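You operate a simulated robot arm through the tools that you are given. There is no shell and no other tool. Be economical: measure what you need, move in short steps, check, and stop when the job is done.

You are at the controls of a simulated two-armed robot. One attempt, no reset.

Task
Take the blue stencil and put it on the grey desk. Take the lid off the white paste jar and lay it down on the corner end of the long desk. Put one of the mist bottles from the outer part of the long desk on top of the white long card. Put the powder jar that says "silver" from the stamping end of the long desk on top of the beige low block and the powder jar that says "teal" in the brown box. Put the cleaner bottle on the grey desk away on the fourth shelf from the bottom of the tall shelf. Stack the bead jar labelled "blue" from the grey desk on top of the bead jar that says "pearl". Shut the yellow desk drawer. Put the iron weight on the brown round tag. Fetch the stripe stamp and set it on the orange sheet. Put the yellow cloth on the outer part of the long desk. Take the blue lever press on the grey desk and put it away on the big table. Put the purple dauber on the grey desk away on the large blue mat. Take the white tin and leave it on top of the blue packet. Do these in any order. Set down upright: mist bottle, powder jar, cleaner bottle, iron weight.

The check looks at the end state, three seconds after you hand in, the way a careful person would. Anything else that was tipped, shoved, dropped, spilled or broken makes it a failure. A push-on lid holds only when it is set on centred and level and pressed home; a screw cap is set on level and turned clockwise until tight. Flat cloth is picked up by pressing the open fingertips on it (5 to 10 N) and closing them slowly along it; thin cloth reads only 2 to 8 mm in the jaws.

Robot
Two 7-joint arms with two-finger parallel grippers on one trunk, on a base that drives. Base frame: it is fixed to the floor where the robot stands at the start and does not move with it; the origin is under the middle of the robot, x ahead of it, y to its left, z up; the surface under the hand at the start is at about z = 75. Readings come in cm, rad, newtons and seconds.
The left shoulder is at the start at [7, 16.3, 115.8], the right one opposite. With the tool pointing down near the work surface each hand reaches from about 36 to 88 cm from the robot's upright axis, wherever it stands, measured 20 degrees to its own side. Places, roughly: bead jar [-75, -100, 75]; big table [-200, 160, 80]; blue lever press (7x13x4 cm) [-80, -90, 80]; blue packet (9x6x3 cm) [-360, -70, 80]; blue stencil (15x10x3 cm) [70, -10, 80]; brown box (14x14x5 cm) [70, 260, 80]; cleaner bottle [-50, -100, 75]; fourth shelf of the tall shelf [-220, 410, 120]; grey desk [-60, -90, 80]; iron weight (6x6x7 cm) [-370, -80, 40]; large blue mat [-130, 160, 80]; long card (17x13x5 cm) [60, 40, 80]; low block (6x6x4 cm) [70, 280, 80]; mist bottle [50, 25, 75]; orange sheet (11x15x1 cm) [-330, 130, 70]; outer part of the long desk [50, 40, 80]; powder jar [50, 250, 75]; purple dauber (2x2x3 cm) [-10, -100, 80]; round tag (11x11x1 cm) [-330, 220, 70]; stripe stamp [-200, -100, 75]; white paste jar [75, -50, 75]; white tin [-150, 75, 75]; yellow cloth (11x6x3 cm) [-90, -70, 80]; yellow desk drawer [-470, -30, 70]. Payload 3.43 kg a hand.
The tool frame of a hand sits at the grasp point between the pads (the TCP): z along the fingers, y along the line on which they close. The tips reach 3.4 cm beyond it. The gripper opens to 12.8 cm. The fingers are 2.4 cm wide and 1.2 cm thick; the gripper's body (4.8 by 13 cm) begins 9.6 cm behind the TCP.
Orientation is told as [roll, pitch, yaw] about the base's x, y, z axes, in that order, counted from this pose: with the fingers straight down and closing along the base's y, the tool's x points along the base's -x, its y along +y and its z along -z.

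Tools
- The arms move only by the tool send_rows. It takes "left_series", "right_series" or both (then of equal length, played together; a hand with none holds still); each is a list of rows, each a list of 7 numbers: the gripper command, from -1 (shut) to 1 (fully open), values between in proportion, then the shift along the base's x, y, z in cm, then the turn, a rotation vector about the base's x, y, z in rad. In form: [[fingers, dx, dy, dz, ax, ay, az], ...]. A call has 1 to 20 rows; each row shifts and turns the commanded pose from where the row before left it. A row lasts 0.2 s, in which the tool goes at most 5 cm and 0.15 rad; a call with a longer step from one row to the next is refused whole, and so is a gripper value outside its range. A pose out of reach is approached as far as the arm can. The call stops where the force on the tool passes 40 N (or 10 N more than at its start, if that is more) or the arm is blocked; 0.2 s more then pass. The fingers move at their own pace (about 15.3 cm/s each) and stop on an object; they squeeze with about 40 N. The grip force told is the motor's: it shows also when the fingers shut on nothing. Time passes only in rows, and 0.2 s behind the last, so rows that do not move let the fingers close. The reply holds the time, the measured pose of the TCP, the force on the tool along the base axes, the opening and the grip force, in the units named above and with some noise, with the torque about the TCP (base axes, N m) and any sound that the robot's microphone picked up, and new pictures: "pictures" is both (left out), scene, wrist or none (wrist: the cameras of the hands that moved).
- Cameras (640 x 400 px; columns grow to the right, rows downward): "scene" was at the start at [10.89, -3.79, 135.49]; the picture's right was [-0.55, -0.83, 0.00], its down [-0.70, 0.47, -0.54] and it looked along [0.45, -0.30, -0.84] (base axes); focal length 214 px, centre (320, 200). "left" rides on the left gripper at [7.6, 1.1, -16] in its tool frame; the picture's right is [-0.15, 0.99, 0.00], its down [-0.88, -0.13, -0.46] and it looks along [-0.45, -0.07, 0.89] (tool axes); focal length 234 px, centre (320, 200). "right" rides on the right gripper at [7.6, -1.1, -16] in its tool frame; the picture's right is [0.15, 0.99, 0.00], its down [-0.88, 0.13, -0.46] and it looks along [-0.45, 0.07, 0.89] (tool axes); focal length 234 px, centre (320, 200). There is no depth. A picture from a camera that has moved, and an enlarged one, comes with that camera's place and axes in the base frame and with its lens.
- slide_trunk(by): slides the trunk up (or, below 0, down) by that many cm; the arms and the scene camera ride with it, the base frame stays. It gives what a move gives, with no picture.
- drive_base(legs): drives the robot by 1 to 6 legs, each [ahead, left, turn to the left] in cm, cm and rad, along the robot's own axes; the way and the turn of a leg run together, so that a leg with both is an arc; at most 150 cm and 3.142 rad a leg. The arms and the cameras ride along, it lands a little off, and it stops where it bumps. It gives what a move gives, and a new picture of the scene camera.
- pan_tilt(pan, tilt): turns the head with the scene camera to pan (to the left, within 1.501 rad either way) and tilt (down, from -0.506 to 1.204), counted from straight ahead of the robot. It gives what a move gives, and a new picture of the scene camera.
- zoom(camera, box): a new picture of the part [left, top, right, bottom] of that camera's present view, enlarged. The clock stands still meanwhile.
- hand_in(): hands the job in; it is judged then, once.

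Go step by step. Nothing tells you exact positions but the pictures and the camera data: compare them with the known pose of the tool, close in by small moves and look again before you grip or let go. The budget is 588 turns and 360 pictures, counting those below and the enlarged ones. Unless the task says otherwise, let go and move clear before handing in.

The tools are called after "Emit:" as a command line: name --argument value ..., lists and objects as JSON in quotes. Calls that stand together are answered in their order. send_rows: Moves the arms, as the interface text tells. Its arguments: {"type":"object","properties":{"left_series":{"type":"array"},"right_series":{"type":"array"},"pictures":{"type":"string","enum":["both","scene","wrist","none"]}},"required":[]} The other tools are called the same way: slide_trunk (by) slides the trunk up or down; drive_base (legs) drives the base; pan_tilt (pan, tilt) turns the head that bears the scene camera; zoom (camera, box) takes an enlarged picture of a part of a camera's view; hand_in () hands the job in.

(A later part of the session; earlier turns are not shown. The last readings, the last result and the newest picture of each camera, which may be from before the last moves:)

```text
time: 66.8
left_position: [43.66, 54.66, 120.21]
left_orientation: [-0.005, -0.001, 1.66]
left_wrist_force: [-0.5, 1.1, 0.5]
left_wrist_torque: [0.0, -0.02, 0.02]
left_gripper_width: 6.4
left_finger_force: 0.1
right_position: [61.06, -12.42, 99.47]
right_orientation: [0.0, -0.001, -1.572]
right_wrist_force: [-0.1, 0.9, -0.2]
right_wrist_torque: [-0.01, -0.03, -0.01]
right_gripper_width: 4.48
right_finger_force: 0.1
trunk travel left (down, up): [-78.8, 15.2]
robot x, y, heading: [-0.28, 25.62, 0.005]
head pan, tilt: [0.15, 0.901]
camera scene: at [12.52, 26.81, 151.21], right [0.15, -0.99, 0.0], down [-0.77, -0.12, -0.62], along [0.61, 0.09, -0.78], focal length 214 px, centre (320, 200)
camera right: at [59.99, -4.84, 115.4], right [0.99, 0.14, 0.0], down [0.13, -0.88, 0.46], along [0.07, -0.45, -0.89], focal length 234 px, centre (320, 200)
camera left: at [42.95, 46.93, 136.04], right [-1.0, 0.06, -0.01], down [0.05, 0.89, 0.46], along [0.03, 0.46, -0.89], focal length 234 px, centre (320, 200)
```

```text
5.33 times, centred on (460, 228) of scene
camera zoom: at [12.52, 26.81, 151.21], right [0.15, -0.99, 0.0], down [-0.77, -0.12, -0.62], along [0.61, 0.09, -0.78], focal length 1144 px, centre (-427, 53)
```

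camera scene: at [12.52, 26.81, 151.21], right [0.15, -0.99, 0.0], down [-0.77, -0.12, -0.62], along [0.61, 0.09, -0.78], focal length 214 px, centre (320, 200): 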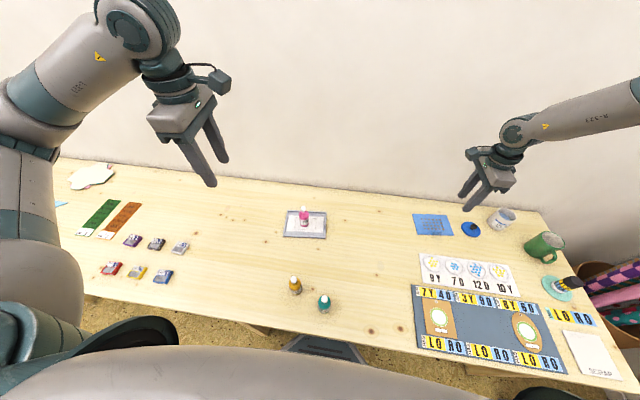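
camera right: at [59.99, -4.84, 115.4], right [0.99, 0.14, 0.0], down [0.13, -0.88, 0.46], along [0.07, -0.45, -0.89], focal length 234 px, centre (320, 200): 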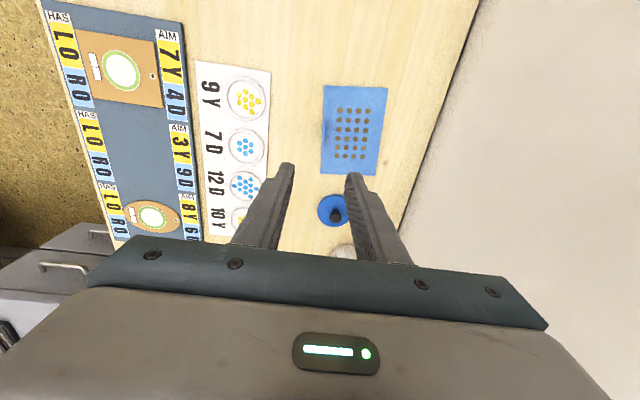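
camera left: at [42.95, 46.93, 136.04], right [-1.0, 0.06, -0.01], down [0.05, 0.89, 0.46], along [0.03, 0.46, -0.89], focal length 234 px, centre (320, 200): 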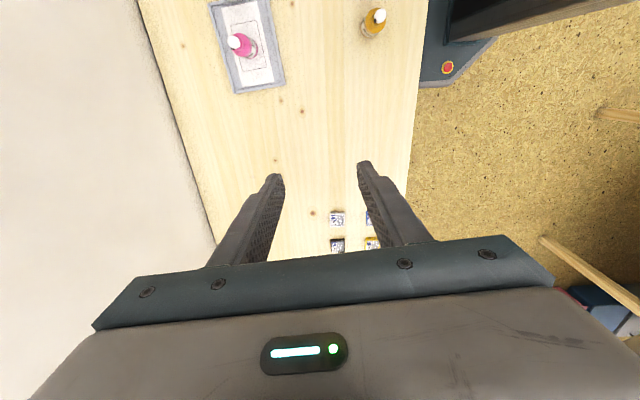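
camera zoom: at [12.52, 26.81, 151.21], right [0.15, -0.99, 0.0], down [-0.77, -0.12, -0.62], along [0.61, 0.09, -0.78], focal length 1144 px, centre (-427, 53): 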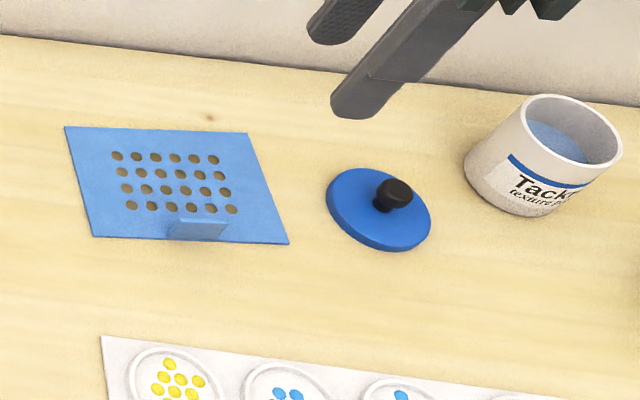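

The tab stands at about [61.7,-12.6], turned about 7°. I turn to match, raise a little and lower the trunk for reach.

Emit:
send_rows --right_series '[[-0.4, 0.7, -0.2, 3, 0, 0, 0.119], [-0.4, 0, 0, 4, 0, 0, 0], [-0.4, 0, 0, 0, 0, 0, 0]]' --pictures "none"

Emit:
slide_trunk --by -20

Emit:
zoom --camera "right" --box '[160, 0, 480, 240]'

```text
time: 67.6
left_position: [43.7, 54.59, 120.13]
left_orientation: [-0.003, -0.003, 1.661]
left_wrist_force: [-0.8, -0.3, -0.1]
left_wrist_torque: [0.02, 0.01, -0.01]
left_gripper_width: 6.4
left_finger_force: 0.0
right_position: [61.8, -12.8, 106.44]
right_orientation: [0.0, 0.0, -1.453]
right_wrist_force: [0.4, 0.1, -0.7]
right_wrist_torque: [0.03, -0.01, 0.03]
right_gripper_width: 3.82
right_finger_force: 0.0
trunk travel left (down, up): [-78.8, 15.2]
robot x, y, heading: [-0.12, 25.12, 0.0]
head pan, tilt: [0.15, 0.901]
```

```text
time: 69.8
left_position: [43.56, 54.49, 100.11]
left_orientation: [-0.007, -0.003, 1.657]
left_wrist_force: [-0.3, 0.2, -0.8]
left_wrist_torque: [0.02, 0.03, -0.03]
left_gripper_width: 6.38
left_finger_force: 0.1
right_position: [61.76, -12.8, 86.51]
right_orientation: [0.0, -0.001, -1.452]
right_wrist_force: [0.5, -0.1, 0.0]
right_wrist_torque: [-0.01, 0.0, 0.0]
right_gripper_width: 3.87
right_finger_force: 0.1
trunk travel left (down, up): [-58.8, 35.2]
robot x, y, heading: [-0.14, 25.38, 0.004]
head pan, tilt: [0.15, 0.901]
```

```text
1.67 times, centred on (320, 120) of right
camera zoom: at [59.87, -5.35, 102.43], right [0.96, 0.26, 0.0], down [0.23, -0.86, 0.46], along [0.12, -0.44, -0.89], focal length 390 px, centre (320, 333)
```

zoom: 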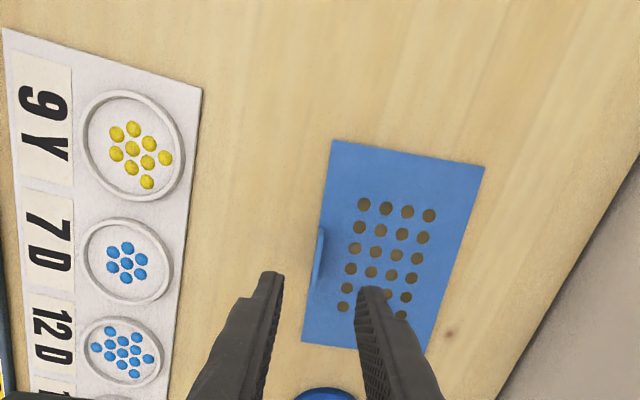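

Aligned over the tab. Down, close and lift.

Emit:
send_rows --right_series '[[-0.4, 0, 0, -3, 0, 0, 0], [-0.4, 0, 0, -3, 0, 0, 0], [-0.4, 0, 0, -1.2, 0, 0, 0], [-0.4, 0, 0, 0, 0, 0, 0], [-1, 0, 0, 0, 0, 0, 0], [-1, 0, 0, 0, 0, 0, 0], [-1, 0, 0, 0.5, 0, 0, 0], [-1, 0, 0, 2, 0, 0, 0], [-1, 0, 0, 4, 0, 0, 0], [-1, 0, 0, 0, 0, 0, 0]]' --pictures "both"

```text
time: 72.0
left_position: [43.65, 54.61, 99.94]
left_orientation: [-0.005, -0.002, 1.658]
left_wrist_force: [-0.3, 0.1, -0.2]
left_wrist_torque: [0.0, 0.01, -0.01]
left_gripper_width: 6.43
left_finger_force: 0.1
right_position: [61.82, -12.83, 85.6]
right_orientation: [0.0, 0.0, -1.452]
right_wrist_force: [0.0, 0.2, -0.2]
right_wrist_torque: [0.0, -0.02, 0.0]
right_gripper_width: 0.23
right_finger_force: 36.6
trunk travel left (down, up): [-58.8, 35.2]
robot x, y, heading: [0.14, 25.8, 0.004]
head pan, tilt: [0.15, 0.901]
camera scene: at [12.61, 26.72, 131.19], right [0.15, -0.99, 0.0], down [-0.78, -0.12, -0.62], along [0.61, 0.09, -0.78], focal length 214 px, centre (320, 200)
camera right: at [59.87, -5.27, 101.54], right [0.96, 0.26, 0.0], down [0.23, -0.86, 0.46], along [0.12, -0.44, -0.89], focal length 234 px, centre (320, 200)
```

scene: 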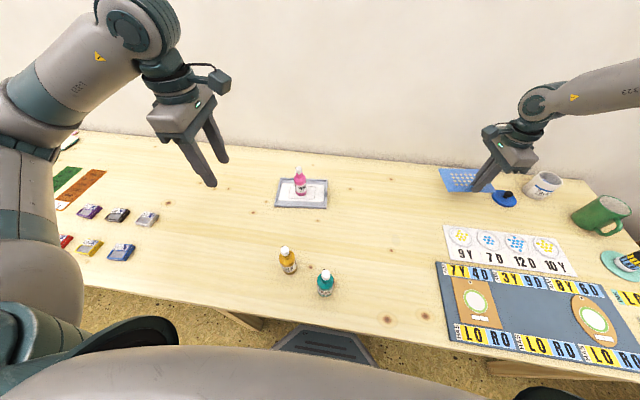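
right: 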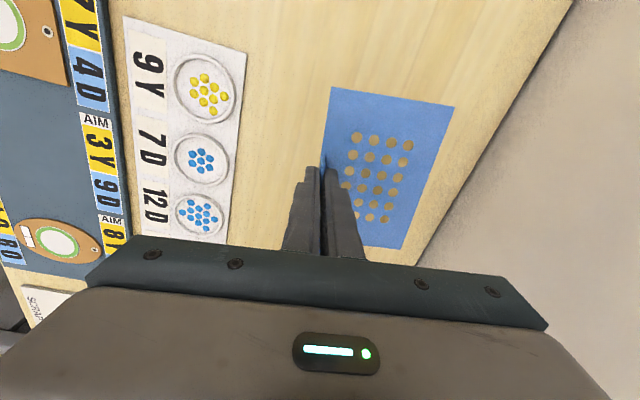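

Stencil gripped and lifted. I raise and retract both hands before driving.

Emit:
send_rows --right_series '[[-1, 0, 0, 4, 0, 0, 0], [-1, 0, 0, 4, 0, 0, 0], [-1, 0, 0, 4, 0, 0, 0], [-1, -2, 0, 4, 0, 0, 0], [-1, -3, 0, 3, 0, 0, 0], [-1, -4, 0, 2, 0, 0, 0], [-1, -4, 0, 0, 0, 0, 0], [-1, -4, 0, 0, 0, 0, 0], [-1, -3, 0, 0, 0, 0, 0]]' --left_series '[[0, 0, 0, 4, 0, 0, 0], [0, 0, 0, 4, 0, 0, 0], [0, 0, 0, 3, 0, 0, 0], [0, 0, -2, 0, 0, 0, 0], [0, 0, -2, 0, 0, 0, 0], [0, 0, -2, 0, 0, 0, 0], [0, 0, 0, 0, 0, 0, 0], [0, 0, 0, 0, 0, 0, 0], [0, 0, 0, 0, 0, 0, 0]]' --pictures "none"

Emit:
drive_base --legs '[[-58, 0, 0], [0, 0, -1.57]]'

```text
time: 74.0
left_position: [43.5, 48.55, 111.17]
left_orientation: [-0.005, -0.002, 1.658]
left_wrist_force: [-0.3, 0.2, 0.0]
left_wrist_torque: [0.0, -0.06, 0.02]
left_gripper_width: 6.39
left_finger_force: 0.0
right_position: [41.6, -12.73, 106.67]
right_orientation: [0.0, 0.003, -1.452]
right_wrist_force: [-0.2, -0.8, -0.1]
right_wrist_torque: [-0.02, 0.0, 0.02]
right_gripper_width: 0.24
right_finger_force: 37.1
trunk travel left (down, up): [-58.8, 35.2]
robot x, y, heading: [-0.25, 25.29, -0.004]
head pan, tilt: [0.15, 0.901]
```

```text
time: 81.1
left_position: [-35.25, -18.2, 111.08]
left_orientation: [-0.006, -0.002, 0.092]
left_wrist_force: [0.5, 0.8, 0.2]
left_wrist_torque: [-0.01, 0.01, 0.02]
left_gripper_width: 6.39
left_finger_force: 0.1
right_position: [-96.54, -16.65, 106.53]
right_orientation: [0.002, -0.002, -3.018]
right_wrist_force: [0.6, 0.5, 0.5]
right_wrist_torque: [0.04, 0.0, -0.02]
right_gripper_width: 0.23
right_finger_force: 37.0
trunk travel left (down, up): [-58.8, 35.2]
robot x, y, heading: [-58.87, 25.57, -1.563]
head pan, tilt: [0.15, 0.901]
camera scene: at [-57.38, 12.99, 131.21], right [-0.99, -0.16, 0.0], down [-0.12, 0.77, -0.62], along [0.1, -0.61, -0.78], focal length 214 px, centre (320, 200)
```

scene: 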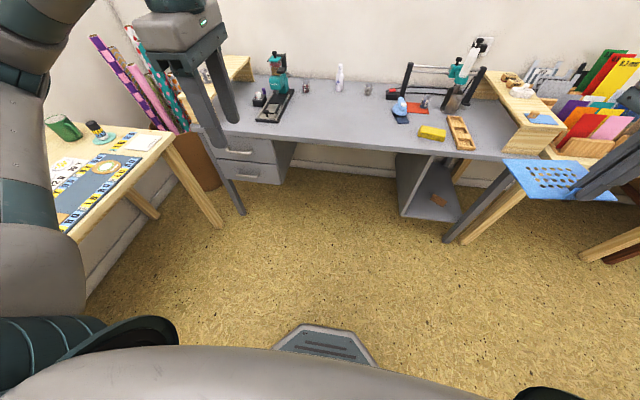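

The grey desk lies ahead, its edge near y=-57. I drive up to it and look closely.

Emit:
drive_base --legs '[[50, 0, 0]]'

Emit:
pan_tilt --pan 0.0 --tilt 0.75

```text
time: 84.0
left_position: [-34.98, -67.51, 111.0]
left_orientation: [-0.006, -0.002, 0.092]
left_wrist_force: [0.4, 0.7, -0.1]
left_wrist_torque: [0.01, -0.05, -0.01]
left_gripper_width: 6.37
left_finger_force: 0.0
right_position: [-96.39, -65.81, 106.66]
right_orientation: [0.001, 0.0, -3.017]
right_wrist_force: [-0.3, -1.1, -1.4]
right_wrist_torque: [-0.02, 0.0, 0.01]
right_gripper_width: 0.24
right_finger_force: 37.3
trunk travel left (down, up): [-58.8, 35.2]
robot x, y, heading: [-58.49, -23.67, -1.567]
head pan, tilt: [0.15, 0.901]
camera scene: at [-57.03, -36.2, 131.21], right [-0.99, -0.16, 0.0], down [-0.12, 0.77, -0.62], along [0.1, -0.61, -0.78], focal length 214 px, centre (320, 200)
```

scene: 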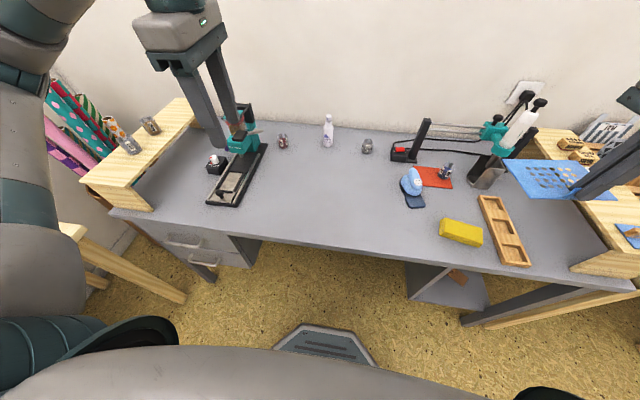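

```text
time: 84.8
left_position: [-34.99, -67.37, 111.06]
left_orientation: [-0.006, -0.002, 0.095]
left_wrist_force: [-0.8, 0.4, 0.2]
left_wrist_torque: [-0.03, 0.0, 0.0]
left_gripper_width: 6.4
left_finger_force: 0.1
right_position: [-96.19, -65.83, 106.62]
right_orientation: [0.0, 0.0, -3.02]
right_wrist_force: [0.4, 0.0, 0.6]
right_wrist_torque: [0.03, -0.01, 0.02]
right_gripper_width: 0.25
right_finger_force: 37.1
trunk travel left (down, up): [-58.8, 35.2]
robot x, y, heading: [-58.14, -23.68, -1.565]
head pan, tilt: [0.0, 0.75]
camera scene: at [-58.14, -37.02, 132.39], right [-1.0, -0.01, 0.0], down [-0.01, 0.68, -0.73], along [0.01, -0.73, -0.68], focal length 214 px, centre (320, 200)
```

scene: 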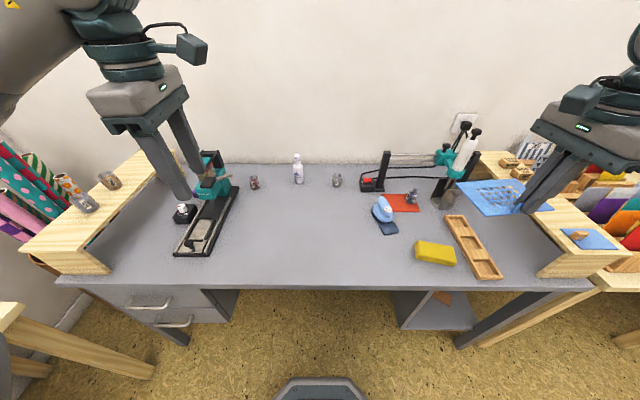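

Emit:
zoom --camera "scene" --box '[150, 130, 370, 270]'

Emit:
zoom --camera "scene" --box '[330, 110, 550, 280]'

Emit:
zoom --camera "scene" --box '[10, 130, 190, 260]'

```text
2.86 times, centred on (260, 200) of scene
camera zoom: at [-58.14, -37.02, 132.39], right [-1.0, -0.01, 0.0], down [-0.01, 0.68, -0.73], along [0.01, -0.73, -0.68], focal length 613 px, centre (491, 200)
```

zoom: 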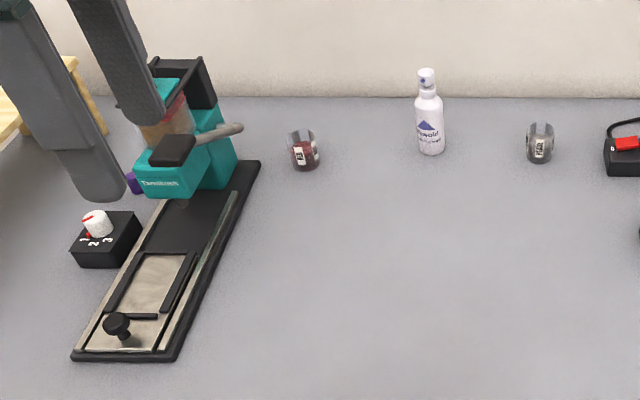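

```text
2.35 times, centred on (440, 195) of scene
camera zoom: at [-58.14, -37.02, 132.39], right [-1.0, -0.01, 0.0], down [-0.01, 0.68, -0.73], along [0.01, -0.73, -0.68], focal length 505 px, centre (38, 212)
```

zoom: 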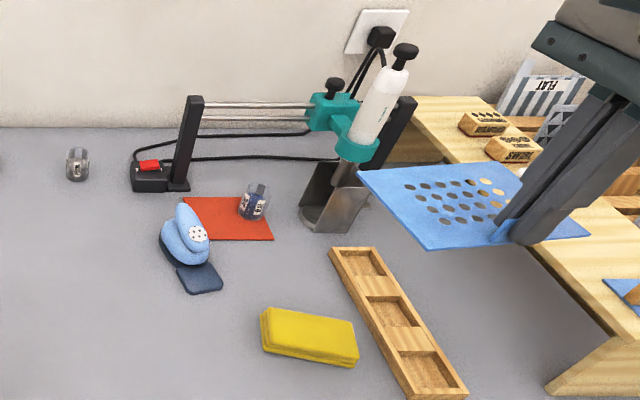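

```text
3.08 times, centred on (100, 195) of scene
camera zoom: at [-58.14, -37.02, 132.39], right [-1.0, -0.01, 0.0], down [-0.01, 0.68, -0.73], along [0.01, -0.73, -0.68], focal length 660 px, centre (997, 215)
```

zoom: 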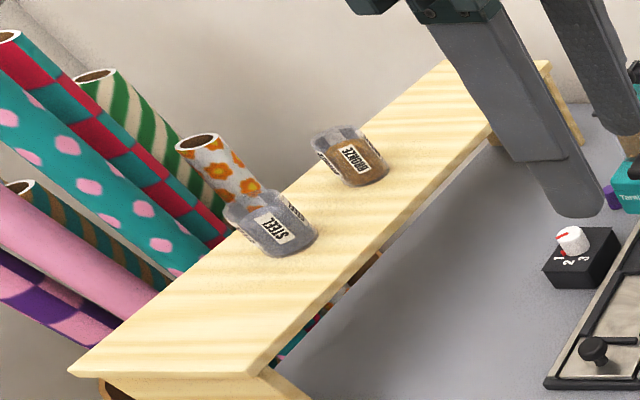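

I identify: pearl bead jar near [-64,-107], the blue one on the orange mat near [-92,-97], the cleaner bottle at [-48,-109], the press at [-80,-88], the yellow cloth at [-92,-74], the purple dauber behind the teal machine. First I lay the stencil in the free middle of the desk.

Emit:
send_rows --right_series '[[-1, 4.2, -0.7, 0, 0, 0, 0], [-1, 4.2, -0.7, 0, 0, 0, 0], [-1, 4.2, -0.7, 0, 0, 0, 0], [-1, 4.2, -0.7, 0, 0, 0, 0], [-1, 4.2, -0.7, 0, 0, 0, 0], [-1, 4.2, -0.7, -1, 0, 0, 0], [-1, 4.2, -0.7, -2, 0, 0, 0], [-1, 4.2, -0.7, -2, 0, 0, 0], [-1, 4.2, -0.7, -2, 0, 0, 0], [-1, 0, 0, -4, 0, 0, 0], [-1, 0, 0, -4, 0, 0, 0], [-1, 0, 0, -4, 0, 0, 0], [-1, 0, 0, -3, 0, 0, 0], [-1, 0, 0, 0, 0, 0, 0]]' --pictures "scene"

```text
time: 87.8
left_position: [-34.94, -67.36, 110.97]
left_orientation: [-0.006, -0.002, 0.093]
left_wrist_force: [0.0, 0.3, -0.5]
left_wrist_torque: [0.0, 0.01, -0.02]
left_gripper_width: 6.41
left_finger_force: 0.0
right_position: [-71.07, -69.62, 90.2]
right_orientation: [-0.001, 0.003, -3.019]
right_wrist_force: [-0.2, -0.5, 0.3]
right_wrist_torque: [0.05, 0.0, -0.04]
right_gripper_width: 0.26
right_finger_force: 37.4
right hand out of reach, approached as far as the arm can: row 7, 8, 9, 12, 13
trunk travel left (down, up): [-58.8, 35.2]
robot x, y, heading: [-58.65, -23.47, -1.563]
head pan, tilt: [0.0, 0.75]
camera scene: at [-58.12, -37.04, 132.39], right [-1.0, -0.01, 0.0], down [-0.01, 0.68, -0.73], along [0.01, -0.73, -0.68], focal length 214 px, centre (320, 200)
```

scene: 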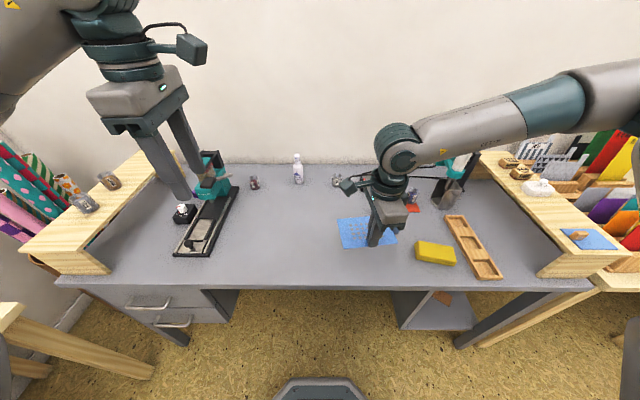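

That inward pose is at the arm's limit. I shift the base left by 12 cm and back 8 cm so the spot becomes comfortable.

Emit:
drive_base --legs '[[-8, 12, 0]]'

Emit:
send_rows --right_series '[[-1, 0, -3, 0, 0, 0, 0], [-1, 0, -3, 0, 0, 0, 0], [-1, 0, -3, 0, 0, 0, 0], [-1, 0, -1, -2, 0, 0, 0], [-1, 0, 0, -2, 0, 0, 0], [-1, 0, 0, -2, 0, 0, 0], [-1, 0, 0, 0, 0, 0, 0]]' --pictures "scene"

```text
time: 89.1
left_position: [-22.97, -59.53, 111.08]
left_orientation: [-0.004, 0.0, 0.092]
left_wrist_force: [0.0, 0.1, 0.2]
left_wrist_torque: [-0.01, 0.03, -0.02]
left_gripper_width: 6.4
left_finger_force: 0.1
right_position: [-59.16, -61.68, 90.26]
right_orientation: [0.0, 0.001, -3.019]
right_wrist_force: [-0.1, 0.4, 0.5]
right_wrist_torque: [-0.03, 0.01, 0.0]
right_gripper_width: 0.25
right_finger_force: 37.1
trunk travel left (down, up): [-58.8, 35.2]
robot x, y, heading: [-46.06, -15.94, -1.564]
head pan, tilt: [0.0, 0.75]
camera scene: at [-46.18, -29.09, 132.39], right [-1.0, -0.01, 0.0], down [0.0, 0.68, -0.73], along [0.0, -0.73, -0.68], focal length 214 px, centre (320, 200)
```

scene: 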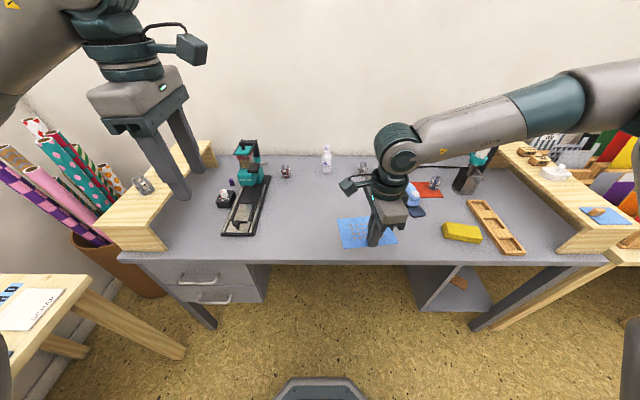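

```text
time: 90.7
left_position: [-22.99, -59.34, 111.08]
left_orientation: [-0.005, -0.001, 0.092]
left_wrist_force: [-0.3, -0.4, 0.1]
left_wrist_torque: [-0.01, 0.0, -0.02]
left_gripper_width: 6.4
left_finger_force: 0.0
right_position: [-63.05, -70.04, 85.87]
right_orientation: [0.001, 0.003, -3.018]
right_wrist_force: [0.3, -0.1, 0.2]
right_wrist_torque: [0.02, -0.01, 0.02]
right_gripper_width: 0.25
right_finger_force: 37.6
right hand out of reach, approached as far as the arm can: row 2, 3, 4, 5, 6
trunk travel left (down, up): [-58.8, 35.2]
robot x, y, heading: [-46.72, -16.02, -1.563]
head pan, tilt: [0.0, 0.75]
camera scene: at [-46.16, -29.08, 132.4], right [-1.0, -0.01, 0.0], down [0.0, 0.68, -0.73], along [0.0, -0.73, -0.68], focal length 214 px, centre (320, 200)
```

scene: 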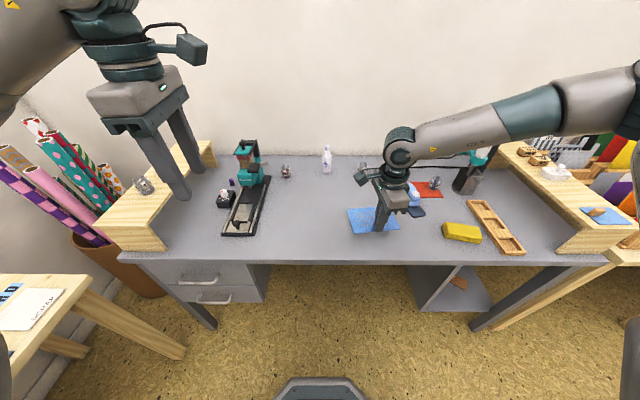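

I relax the wrist by turning +0.5 rad, which swings the plate away from the press, then continue down.

Emit:
send_rows --right_series '[[-1, 0, 0, 0, 0, 0, 0.13], [-1, 0, 0, 0, 0, 0, 0.13], [-1, 0, 0, 0, 0, 0, 0.13], [-1, 0, 0, 0, 0, 0, 0.13], [-1, 0, -1, -2, 0, 0, 0], [-1, 0, 0, -2, 0, 0, 0], [-1, 0, 0, -1, 0, 0, 0], [-1, 0, 0, 0, 0, 0, 0]]' --pictures "scene"

Emit:
zoom --camera "scene" --box '[310, 160, 490, 260]'

```text
time: 92.5
left_position: [-23.13, -59.51, 111.11]
left_orientation: [-0.006, -0.002, 0.093]
left_wrist_force: [-0.7, -0.5, 0.6]
left_wrist_torque: [0.03, -0.02, -0.01]
left_gripper_width: 6.41
left_finger_force: 0.1
right_position: [-65.38, -70.14, 82.1]
right_orientation: [0.003, 0.003, -2.499]
right_wrist_force: [-0.4, 0.7, 0.6]
right_wrist_torque: [-0.02, 0.03, 0.0]
right_gripper_width: 0.29
right_finger_force: 37.5
right hand out of reach, approached as far as the arm can: row 5, 6, 7
trunk travel left (down, up): [-58.8, 35.2]
robot x, y, heading: [-46.41, -16.05, -1.564]
head pan, tilt: [0.0, 0.75]
camera scene: at [-46.18, -29.1, 132.4], right [-1.0, -0.01, 0.0], down [0.0, 0.68, -0.73], along [0.0, -0.73, -0.68], focal length 214 px, centre (320, 200)
```

scene: 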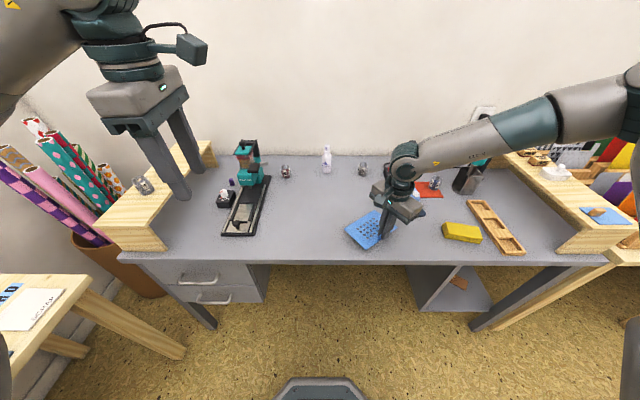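

```text
3.56 times, centred on (400, 210) of scene
camera zoom: at [-46.18, -29.1, 132.4], right [-1.0, -0.01, 0.0], down [0.0, 0.68, -0.73], along [0.0, -0.73, -0.68], focal length 763 px, centre (36, 164)
```

zoom: 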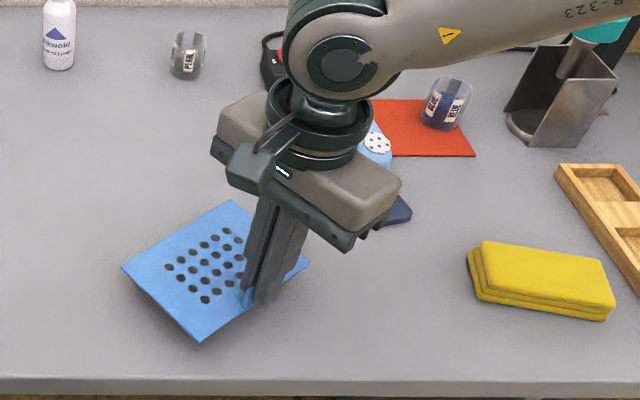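

Emit:
send_rows --right_series '[[-1, 0, 0, 0, 0, 0, 0.14], [-1, 0, 0, 0, 0, 0, 0.14], [-1, 0, 0, 0, 0, 0, 0.14], [-1, 0, 0, -1, 0, 0, 0.1], [-1, 0, 0, -1, 0, 0, 0], [-1, 0, 0, -0.5, 0, 0, 0], [-1, 0, 0, 0, 0, 0, 0]]' --pictures "none"

Emit:
zoom --camera "scene" --box '[310, 160, 490, 260]'

```text
time: 94.1
left_position: [-23.04, -59.44, 111.15]
left_orientation: [-0.005, -0.001, 0.092]
left_wrist_force: [-0.1, -0.7, 0.2]
left_wrist_torque: [0.0, 0.01, 0.02]
left_gripper_width: 6.4
left_finger_force: 0.0
right_position: [-66.39, -69.77, 80.53]
right_orientation: [0.003, 0.001, -1.979]
right_wrist_force: [1.1, -0.8, -1.3]
right_wrist_torque: [0.02, 0.01, -0.01]
right_gripper_width: 0.25
right_finger_force: 37.3
right hand out of reach, approached as far as the arm can: row 4, 5, 6
trunk travel left (down, up): [-58.8, 35.2]
robot x, y, heading: [-46.39, -16.02, -1.571]
head pan, tilt: [0.0, 0.75]
```

```text
3.56 times, centred on (400, 210) of scene
camera zoom: at [-46.18, -29.1, 132.4], right [-1.0, -0.01, 0.0], down [0.0, 0.68, -0.73], along [0.0, -0.73, -0.68], focal length 763 px, centre (36, 164)
```

zoom: 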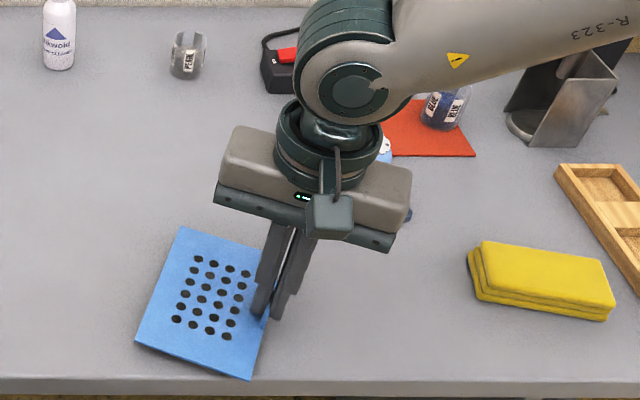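

Emit:
send_rows --right_series '[[-1, 0, 0, 3, 0, 0, 0], [-1, 0, -3, 0, 0, 0, 0.14], [-1, 0, -3, 0, 0, 0, 0.14], [-1, 0, -2, 0, 0, 0, 0.14], [-1, 0, 0, -2, 0, 0, 0], [-1, 0, 0, 0, 0, 0, 0]]' --pictures "none"

Emit:
zoom --camera "scene" --box '[310, 160, 490, 260]'

```text
time: 95.5
left_position: [-23.05, -59.46, 111.06]
left_orientation: [-0.006, 0.0, 0.093]
left_wrist_force: [-0.6, 0.1, 0.9]
left_wrist_torque: [-0.05, 0.01, -0.01]
left_gripper_width: 6.42
left_finger_force: 0.2
right_position: [-68.41, -76.11, 83.04]
right_orientation: [0.001, 0.0, -1.559]
right_wrist_force: [0.0, 0.0, 0.4]
right_wrist_torque: [0.02, 0.01, 0.0]
right_gripper_width: 0.26
right_finger_force: 37.9
right hand out of reach, approached as far as the arm can: row 3, 4, 5
trunk travel left (down, up): [-58.8, 35.2]
robot x, y, heading: [-46.46, -15.4, -1.562]
head pan, tilt: [0.0, 0.75]
```

```text
3.56 times, centred on (400, 210) of scene
camera zoom: at [-46.16, -29.06, 132.4], right [-1.0, -0.01, 0.0], down [0.0, 0.68, -0.73], along [0.0, -0.73, -0.68], focal length 763 px, centre (36, 164)
```

zoom: 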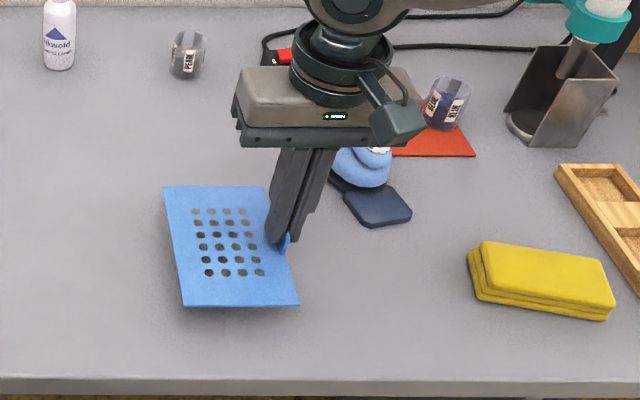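

The stencil is now square over free desk. I lower it with the trunk.

Emit:
slide_trunk --by -3.2

Emit:
zoom --camera "scene" --box '[310, 160, 490, 260]'

```text
time: 96.3
left_position: [-23.09, -59.4, 107.91]
left_orientation: [-0.006, -0.002, 0.092]
left_wrist_force: [0.5, 0.1, -0.5]
left_wrist_torque: [0.0, 0.0, -0.02]
left_gripper_width: 6.4
left_finger_force: 0.0
right_position: [-68.43, -76.13, 79.83]
right_orientation: [0.003, 0.0, -1.559]
right_wrist_force: [0.6, -0.4, 0.4]
right_wrist_torque: [0.0, 0.01, -0.02]
right_gripper_width: 0.23
right_finger_force: 37.2
trunk travel left (down, up): [-55.6, 38.4]
robot x, y, heading: [-46.26, -15.79, -1.565]
head pan, tilt: [0.0, 0.75]
```

```text
3.56 times, centred on (400, 210) of scene
camera zoom: at [-46.19, -29.04, 129.2], right [-1.0, -0.01, 0.0], down [0.0, 0.68, -0.73], along [0.0, -0.73, -0.68], focal length 763 px, centre (36, 164)
```

zoom: 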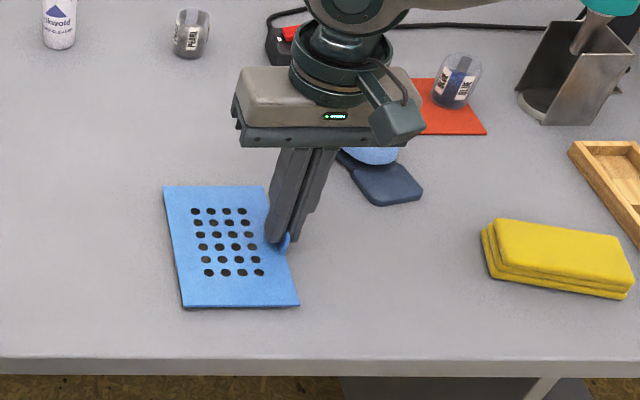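

Emit:
slide_trunk --by -0.6

Emit:
send_rows --right_series '[[-0.9, 0, 0, 0, 0, 0, 0], [-0.6, 0, 0, 0, 0, 0, 0], [-0.5, 0, 0, 0, 0, 0, 0], [-0.5, 0, 0, 3, 0, 0, 0], [-0.5, 0, 0, 4, 0, 0, 0], [-0.5, 0, 0, 4, 0, 0, 0], [-0.5, 0, 0, 4, 0, 0, 0], [-0.5, -3, 0, 3, 0, 0, 0], [-0.5, -4, 0, 0, 0, 0, 0], [-0.5, -4, 0, 0, 0, 0, 0], [-0.5, -4, 0, 0, 0, 0, 0], [-0.5, 0, 0, 0, 0, 0, 0]]' --pictures "scene"

```text
time: 96.8
left_position: [-23.12, -59.37, 107.23]
left_orientation: [-0.006, -0.003, 0.091]
left_wrist_force: [0.4, 0.2, -0.2]
left_wrist_torque: [-0.03, -0.04, -0.01]
left_gripper_width: 6.39
left_finger_force: 0.0
right_position: [-68.45, -76.07, 79.28]
right_orientation: [0.003, -0.001, -1.56]
right_wrist_force: [-0.1, 2.2, 2.7]
right_wrist_torque: [0.11, 0.07, 0.0]
right_gripper_width: 0.24
right_finger_force: 37.1
trunk travel left (down, up): [-55.0, 39.0]
robot x, y, heading: [-46.31, -15.9, -1.56]
head pan, tilt: [0.0, 0.75]
```

```text
time: 99.4
left_position: [-23.02, -59.6, 107.18]
left_orientation: [-0.005, -0.002, 0.093]
left_wrist_force: [0.7, 0.9, 0.2]
left_wrist_torque: [0.02, 0.04, -0.01]
left_gripper_width: 6.4
left_finger_force: 0.1
right_position: [-83.34, -75.98, 97.36]
right_orientation: [0.001, 0.004, -1.559]
right_wrist_force: [0.3, -0.5, -0.2]
right_wrist_torque: [0.03, 0.02, -0.02]
right_gripper_width: 3.2
right_finger_force: 0.0
trunk travel left (down, up): [-55.0, 39.0]
robot x, y, heading: [-46.52, -15.91, -1.559]
head pan, tilt: [0.0, 0.75]
camera scene: at [-46.08, -29.12, 128.59], right [-1.0, -0.01, 0.0], down [0.0, 0.68, -0.73], along [0.0, -0.73, -0.68], focal length 214 px, centre (320, 200)
```

scene: 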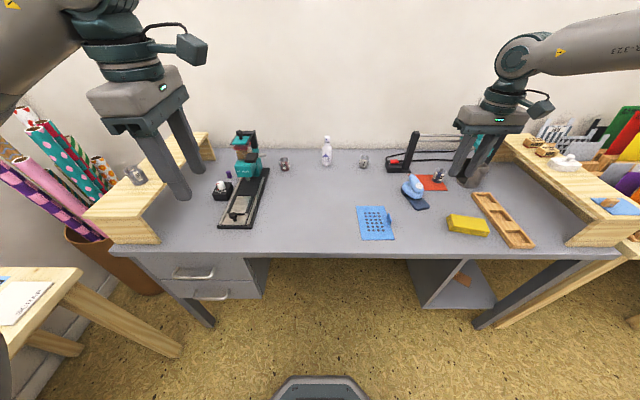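

The stencil lies on the desk. Now the bead jars: I move the base closer (12 ahead, 4 right) with hands raised.

Emit:
send_rows --right_series '[[-0.2, 0, 0, 4, 0, 0, 0], [-0.2, 0, 0, 4, 0, 0, 0], [-0.2, 0, 0, 0, 0, 0, 0]]' --left_series '[[0, 0, 0, 4, 0, 0, 0], [0, 0, 0, 4, 0, 0, 0], [0, 0, 0, 0, 0, 0, 0]]' --pictures "none"

Emit:
drive_base --legs '[[12, -4, 0]]'

Emit:
zoom --camera "right" --box '[0, 0, 640, 400]'

```text
time: 100.2
left_position: [-23.08, -59.47, 115.01]
left_orientation: [-0.003, -0.001, 0.09]
left_wrist_force: [0.4, 0.0, -0.4]
left_wrist_torque: [0.04, -0.02, 0.02]
left_gripper_width: 6.39
left_finger_force: 0.0
right_position: [-83.74, -76.12, 105.4]
right_orientation: [0.001, 0.002, -1.56]
right_wrist_force: [-0.5, -0.8, -0.3]
right_wrist_torque: [0.04, 0.0, 0.01]
right_gripper_width: 5.12
right_finger_force: 0.0
trunk travel left (down, up): [-55.0, 39.0]
robot x, y, heading: [-46.25, -15.69, -1.563]
head pan, tilt: [0.0, 0.75]
```

```text
time: 101.5
left_position: [-27.12, -71.61, 115.06]
left_orientation: [-0.008, -0.003, 0.09]
left_wrist_force: [0.1, -1.1, 0.9]
left_wrist_torque: [0.0, -0.01, -0.01]
left_gripper_width: 6.43
left_finger_force: 0.1
right_position: [-87.74, -87.98, 105.3]
right_orientation: [0.004, 0.0, -1.561]
right_wrist_force: [-0.2, -0.2, 0.3]
right_wrist_torque: [-0.01, -0.01, 0.0]
right_gripper_width: 5.12
right_finger_force: 0.0
trunk travel left (down, up): [-55.0, 39.0]
robot x, y, heading: [-50.35, -27.96, -1.566]
head pan, tilt: [0.0, 0.75]
camera scene: at [-50.14, -41.19, 128.6], right [-1.0, -0.01, 0.0], down [0.0, 0.68, -0.73], along [0.0, -0.73, -0.68], focal length 214 px, centre (320, 200)
```

scene: 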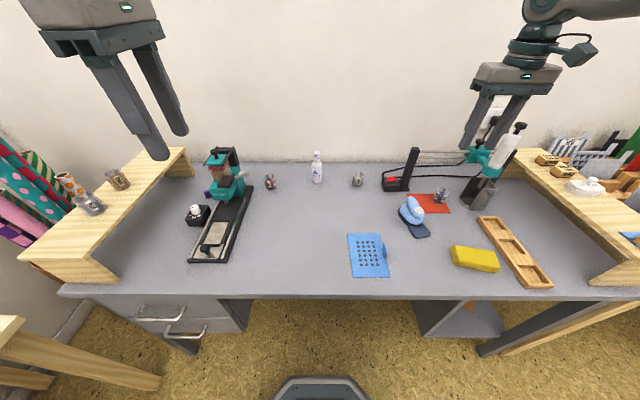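

```text
1.00 times, centred on (320, 200) of right (not enlarged: the box is as wide or as high as the picture)
camera zoom: at [-88.75, -80.44, 121.39], right [0.99, 0.16, 0.0], down [0.14, -0.88, 0.46], along [0.07, -0.45, -0.89], focal length 234 px, centre (320, 200)
```

zoom: 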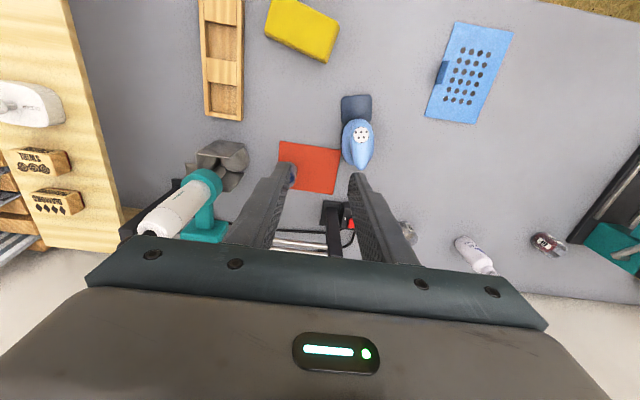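

Emit:
zoom --camera "scene" --box '[330, 110, 530, 250]'

Emit:
zoom --camera "right" --box '[170, 100, 430, 280]'

```text
2.86 times, centred on (430, 180) of scene
camera zoom: at [-50.14, -41.19, 128.6], right [-1.0, -0.01, 0.0], down [0.0, 0.68, -0.73], along [0.0, -0.73, -0.68], focal length 613 px, centre (6, 257)
```

zoom: 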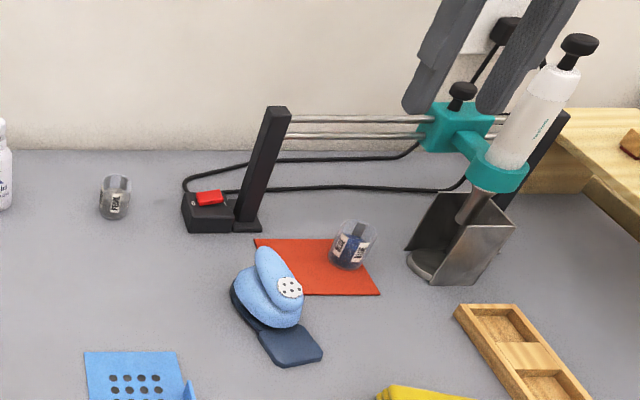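

```text
2.22 times, centred on (300, 190) of right
camera zoom: at [-88.75, -80.44, 121.39], right [0.99, 0.16, 0.0], down [0.14, -0.88, 0.46], along [0.07, -0.45, -0.89], focal length 520 px, centre (364, 222)
```

zoom: 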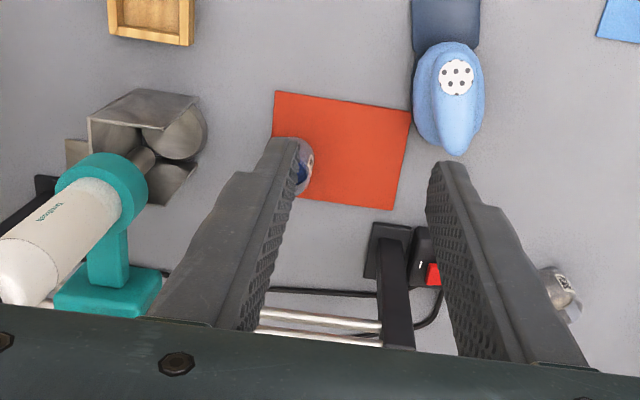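

Blue bead jar estimated at [-92.6,-97.8]. I bring the right hand above it for a look from closer.

Emit:
send_rows --right_series '[[0.3, -1.6, -3.2, -1, 0, 0, 0], [0.3, -1.6, -3.2, -2, 0, 0, 0], [0.3, -1.7, -3.4, -3, 0, 0, 0], [0.3, 0, 0, 0, 0, 0, 0]]' --pictures "none"

Emit:
zoom --camera "right" --box '[160, 60, 480, 260]'

```text
time: 102.5
left_position: [-26.97, -71.56, 115.13]
left_orientation: [-0.007, -0.002, 0.091]
left_wrist_force: [-0.3, -0.1, -0.6]
left_wrist_torque: [-0.01, 0.0, -0.01]
left_gripper_width: 6.4
left_finger_force: 0.0
right_position: [-92.5, -97.89, 99.55]
right_orientation: [0.002, -0.003, -1.558]
right_wrist_force: [-0.1, 1.0, 0.1]
right_wrist_torque: [-0.01, 0.01, -0.02]
right_gripper_width: 8.32
right_finger_force: 0.1
trunk travel left (down, up): [-55.0, 39.0]
robot x, y, heading: [-50.45, -27.85, -1.565]
head pan, tilt: [0.0, 0.75]
```

```text
2.00 times, centred on (320, 160) of right
camera zoom: at [-93.66, -90.2, 115.47], right [0.99, 0.16, 0.0], down [0.14, -0.88, 0.46], along [0.07, -0.45, -0.89], focal length 468 px, centre (320, 280)
```

zoom: 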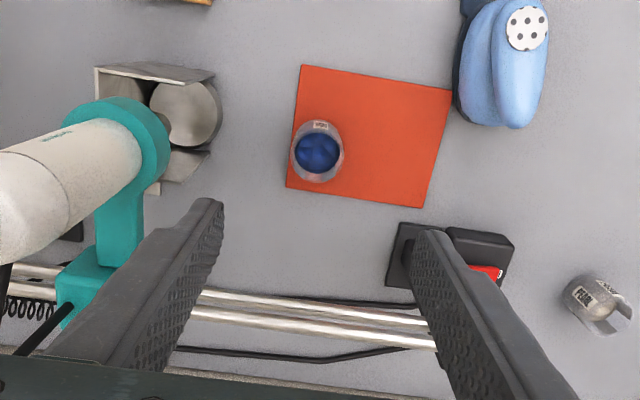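

Jar at [-92.7,-97.8], 4 cm wide; pearl at about [-65,-107.4]. Down to grip.

Emit:
send_rows --right_series '[[0.2, -0.2, 0.1, -4, 0, 0, 0], [0.1, 0, 0, -4, 0, 0, 0], [0.1, 0, 0, -4, 0, 0, 0], [0.1, 0, 0, -4, 0, 0, 0], [0.1, 0, 0, -2, 0, 0, 0], [0.1, 0, 0, -1.4, 0, 0, 0], [0.1, 0, 0, 0, 0, 0, 0]]' --pictures "wrist"

Emit:
zoom --camera "scene" --box '[380, 130, 500, 230]'

```text
time: 104.1
left_position: [-27.02, -71.65, 115.03]
left_orientation: [-0.008, -0.003, 0.091]
left_wrist_force: [0.0, 0.2, -1.4]
left_wrist_torque: [0.01, 0.0, -0.03]
left_gripper_width: 6.39
left_finger_force: 0.1
right_position: [-92.76, -97.81, 79.98]
right_orientation: [0.002, 0.001, -1.561]
right_wrist_force: [-0.1, -0.3, -0.5]
right_wrist_torque: [-0.01, 0.0, 0.02]
right_gripper_width: 7.05
right_finger_force: 0.0
trunk travel left (down, up): [-55.0, 39.0]
robot x, y, heading: [-50.34, -27.99, -1.573]
head pan, tilt: [0.0, 0.75]
camera right: at [-93.84, -90.13, 96.03], right [0.99, 0.16, 0.0], down [0.14, -0.88, 0.46], along [0.07, -0.45, -0.89], focal length 234 px, centre (320, 200)
```

right: 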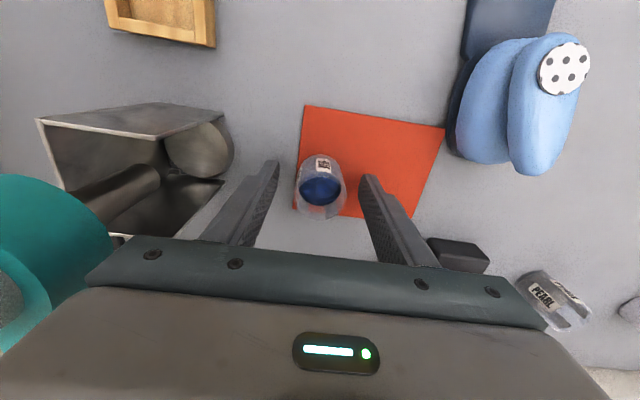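

```text
4.00 times, centred on (440, 180) of scene
camera zoom: at [-50.13, -41.18, 128.6], right [-1.0, -0.01, 0.0], down [0.0, 0.68, -0.73], along [0.0, -0.73, -0.68], focal length 858 px, centre (-160, 280)
```

zoom: 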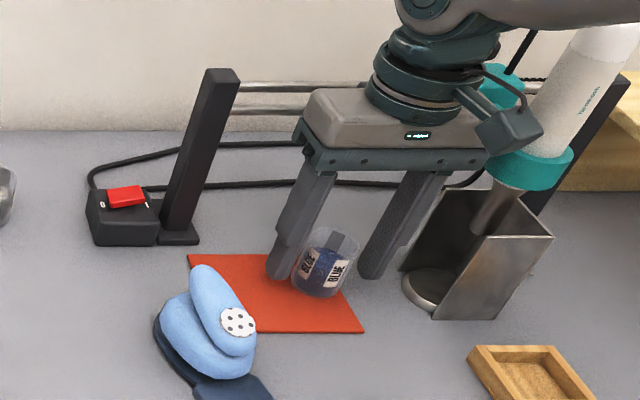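

Emit:
send_rows --right_series '[[-1, 0, 0, 0, 0, 0, 0], [-1, 0, 0, 0, 0, 0, 0], [-1, 0, 0, 1, 0, 0, 0], [-1, 0, 0, 4, 0, 0, 0], [-1, 0, 0, 4, 0, 0, 0], [-1, 0, 1, 4, 0, 0, 0], [-1, 0, 1, 4, 0, 0, 0], [-1, 4, 0, 1, 0, 0, 0], [-1, 4.5, 0, 0, 0, 0, 0], [-1, 4.5, 0, 0, 0, 0, 0], [-1, 4.5, 0, 0, 0, 0, 0], [-1, 4.5, 0, 0, 0, 0, 0], [-1, 4, 0, 0, 0, 0, 0], [-1, 1.7, -2, 0, 0, 0, 0], [-1, 0, -3, 0, 0, 0, 0], [-1, 0, 0, 0, 0, 0, 0]]' --pictures "both"

```text
time: 107.5
left_position: [-26.94, -71.59, 115.04]
left_orientation: [-0.005, 0.0, 0.09]
left_wrist_force: [-0.4, -0.2, 0.1]
left_wrist_torque: [0.0, 0.03, 0.02]
left_gripper_width: 6.38
left_finger_force: 0.1
right_position: [-71.54, -94.66, 97.95]
right_orientation: [0.003, -0.002, -1.56]
right_wrist_force: [0.3, 0.4, -0.2]
right_wrist_torque: [-0.03, 0.0, -0.03]
right_gripper_width: 3.79
right_finger_force: 39.8
right hand out of reach, approached as far as the arm can: row 12, 13, 14, 15
trunk travel left (down, up): [-55.0, 39.0]
robot x, y, heading: [-50.34, -27.98, -1.563]
head pan, tilt: [0.0, 0.75]
camera scene: at [-50.11, -41.21, 128.6], right [-1.0, -0.01, 0.0], down [0.0, 0.68, -0.73], along [0.0, -0.73, -0.68], focal length 214 px, centre (320, 200)
camera right: at [-72.69, -86.92, 113.93], right [0.99, 0.16, 0.0], down [0.14, -0.88, 0.46], along [0.07, -0.45, -0.89], focal length 234 px, centre (320, 200)
```

scene: 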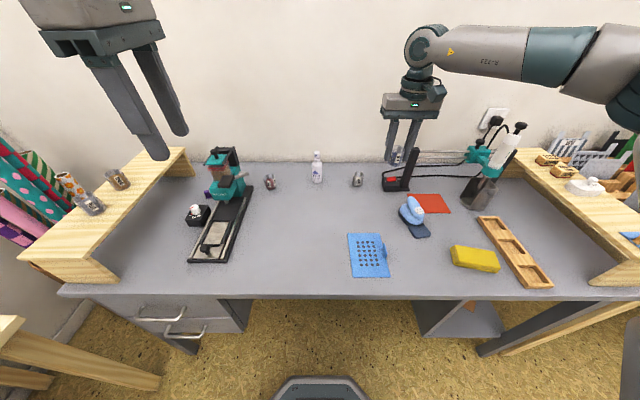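
right: 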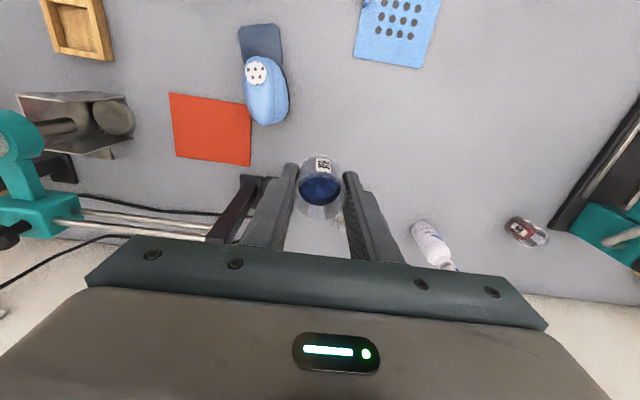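

The arm can't come so far inward; I shift the base left 12 and ahead 4 so that the pearl jar falls in the right hand's comfortable zone.

Emit:
drive_base --legs '[[4, 12, 0]]'

Emit:
send_rows --right_series '[[-1, -2.5, -2, 0, 0, 0, 0], [-1, -3, -3, 0, 0, 0, 0], [-1, 0, -3, 0, 0, 0, 0], [-1, 0, 0, 0, 0, 0, 0]]' --pictures "both"

```text
time: 108.8
left_position: [-14.89, -75.7, 115.08]
left_orientation: [-0.009, -0.001, 0.091]
left_wrist_force: [0.4, -0.8, 0.4]
left_wrist_torque: [0.04, 0.03, -0.01]
left_gripper_width: 6.44
left_finger_force: 0.1
right_position: [-59.47, -98.47, 98.0]
right_orientation: [0.005, -0.002, -1.56]
right_wrist_force: [0.1, 0.0, -0.3]
right_wrist_torque: [0.02, 0.0, 0.01]
right_gripper_width: 3.77
right_finger_force: 40.4
trunk travel left (down, up): [-55.0, 39.0]
robot x, y, heading: [-38.43, -31.99, -1.566]
head pan, tilt: [0.0, 0.75]
camera scene: at [-37.99, -45.2, 128.6], right [-1.0, 0.0, 0.0], down [0.0, 0.68, -0.73], along [0.0, -0.73, -0.68], focal length 214 px, centre (320, 200)
```

scene: 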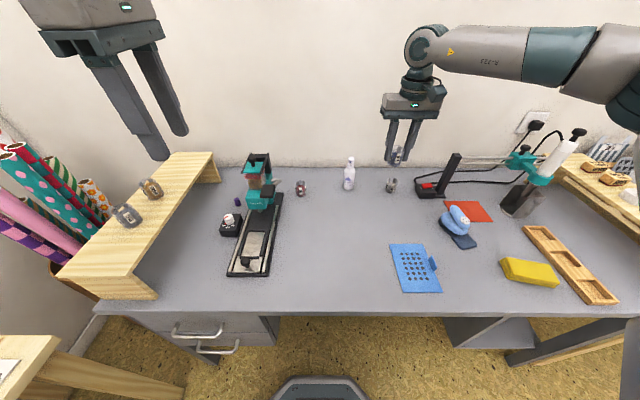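

```text
time: 109.8
left_position: [-14.99, -75.74, 115.0]
left_orientation: [-0.006, -0.001, 0.09]
left_wrist_force: [0.2, -0.2, 0.3]
left_wrist_torque: [0.01, 0.01, -0.02]
left_gripper_width: 6.41
left_finger_force: 0.1
right_position: [-66.2, -103.52, 97.97]
right_orientation: [0.004, -0.001, -1.561]
right_wrist_force: [-0.5, -0.1, 0.2]
right_wrist_torque: [0.01, 0.0, 0.02]
right_gripper_width: 3.78
right_finger_force: 39.8
right hand out of reach, approached as far as the arm can: row 2, 3
trunk travel left (down, up): [-55.0, 39.0]
robot x, y, heading: [-37.79, -32.23, -1.565]
head pan, tilt: [0.0, 0.75]
camera scene: at [-38.0, -45.22, 128.59], right [-1.0, 0.0, 0.0], down [0.0, 0.68, -0.73], along [0.0, -0.73, -0.68], focal length 214 px, centre (320, 200)
camera right: at [-67.38, -95.91, 113.89], right [0.99, 0.16, 0.0], down [0.14, -0.88, 0.46], along [0.08, -0.45, -0.89], focal length 234 px, centre (320, 200)
```

scene: 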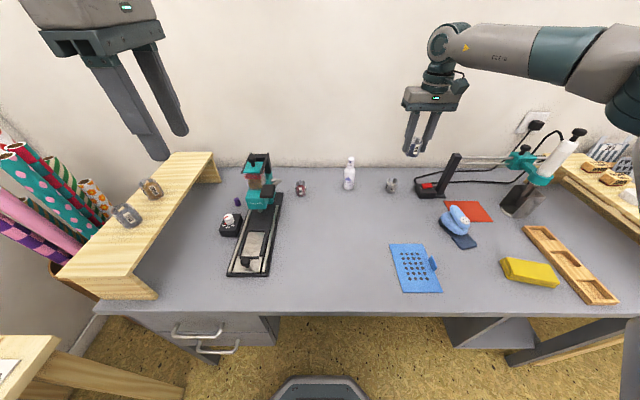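
right: 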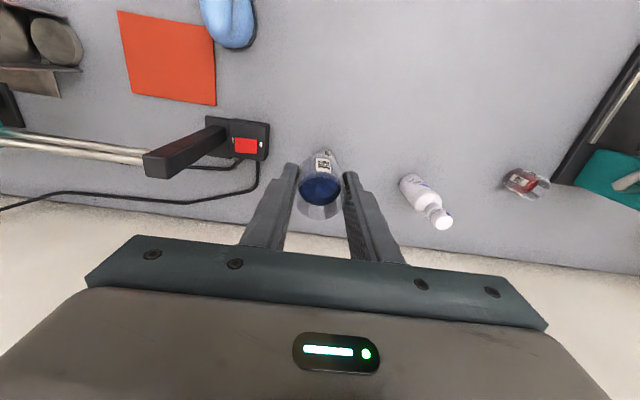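

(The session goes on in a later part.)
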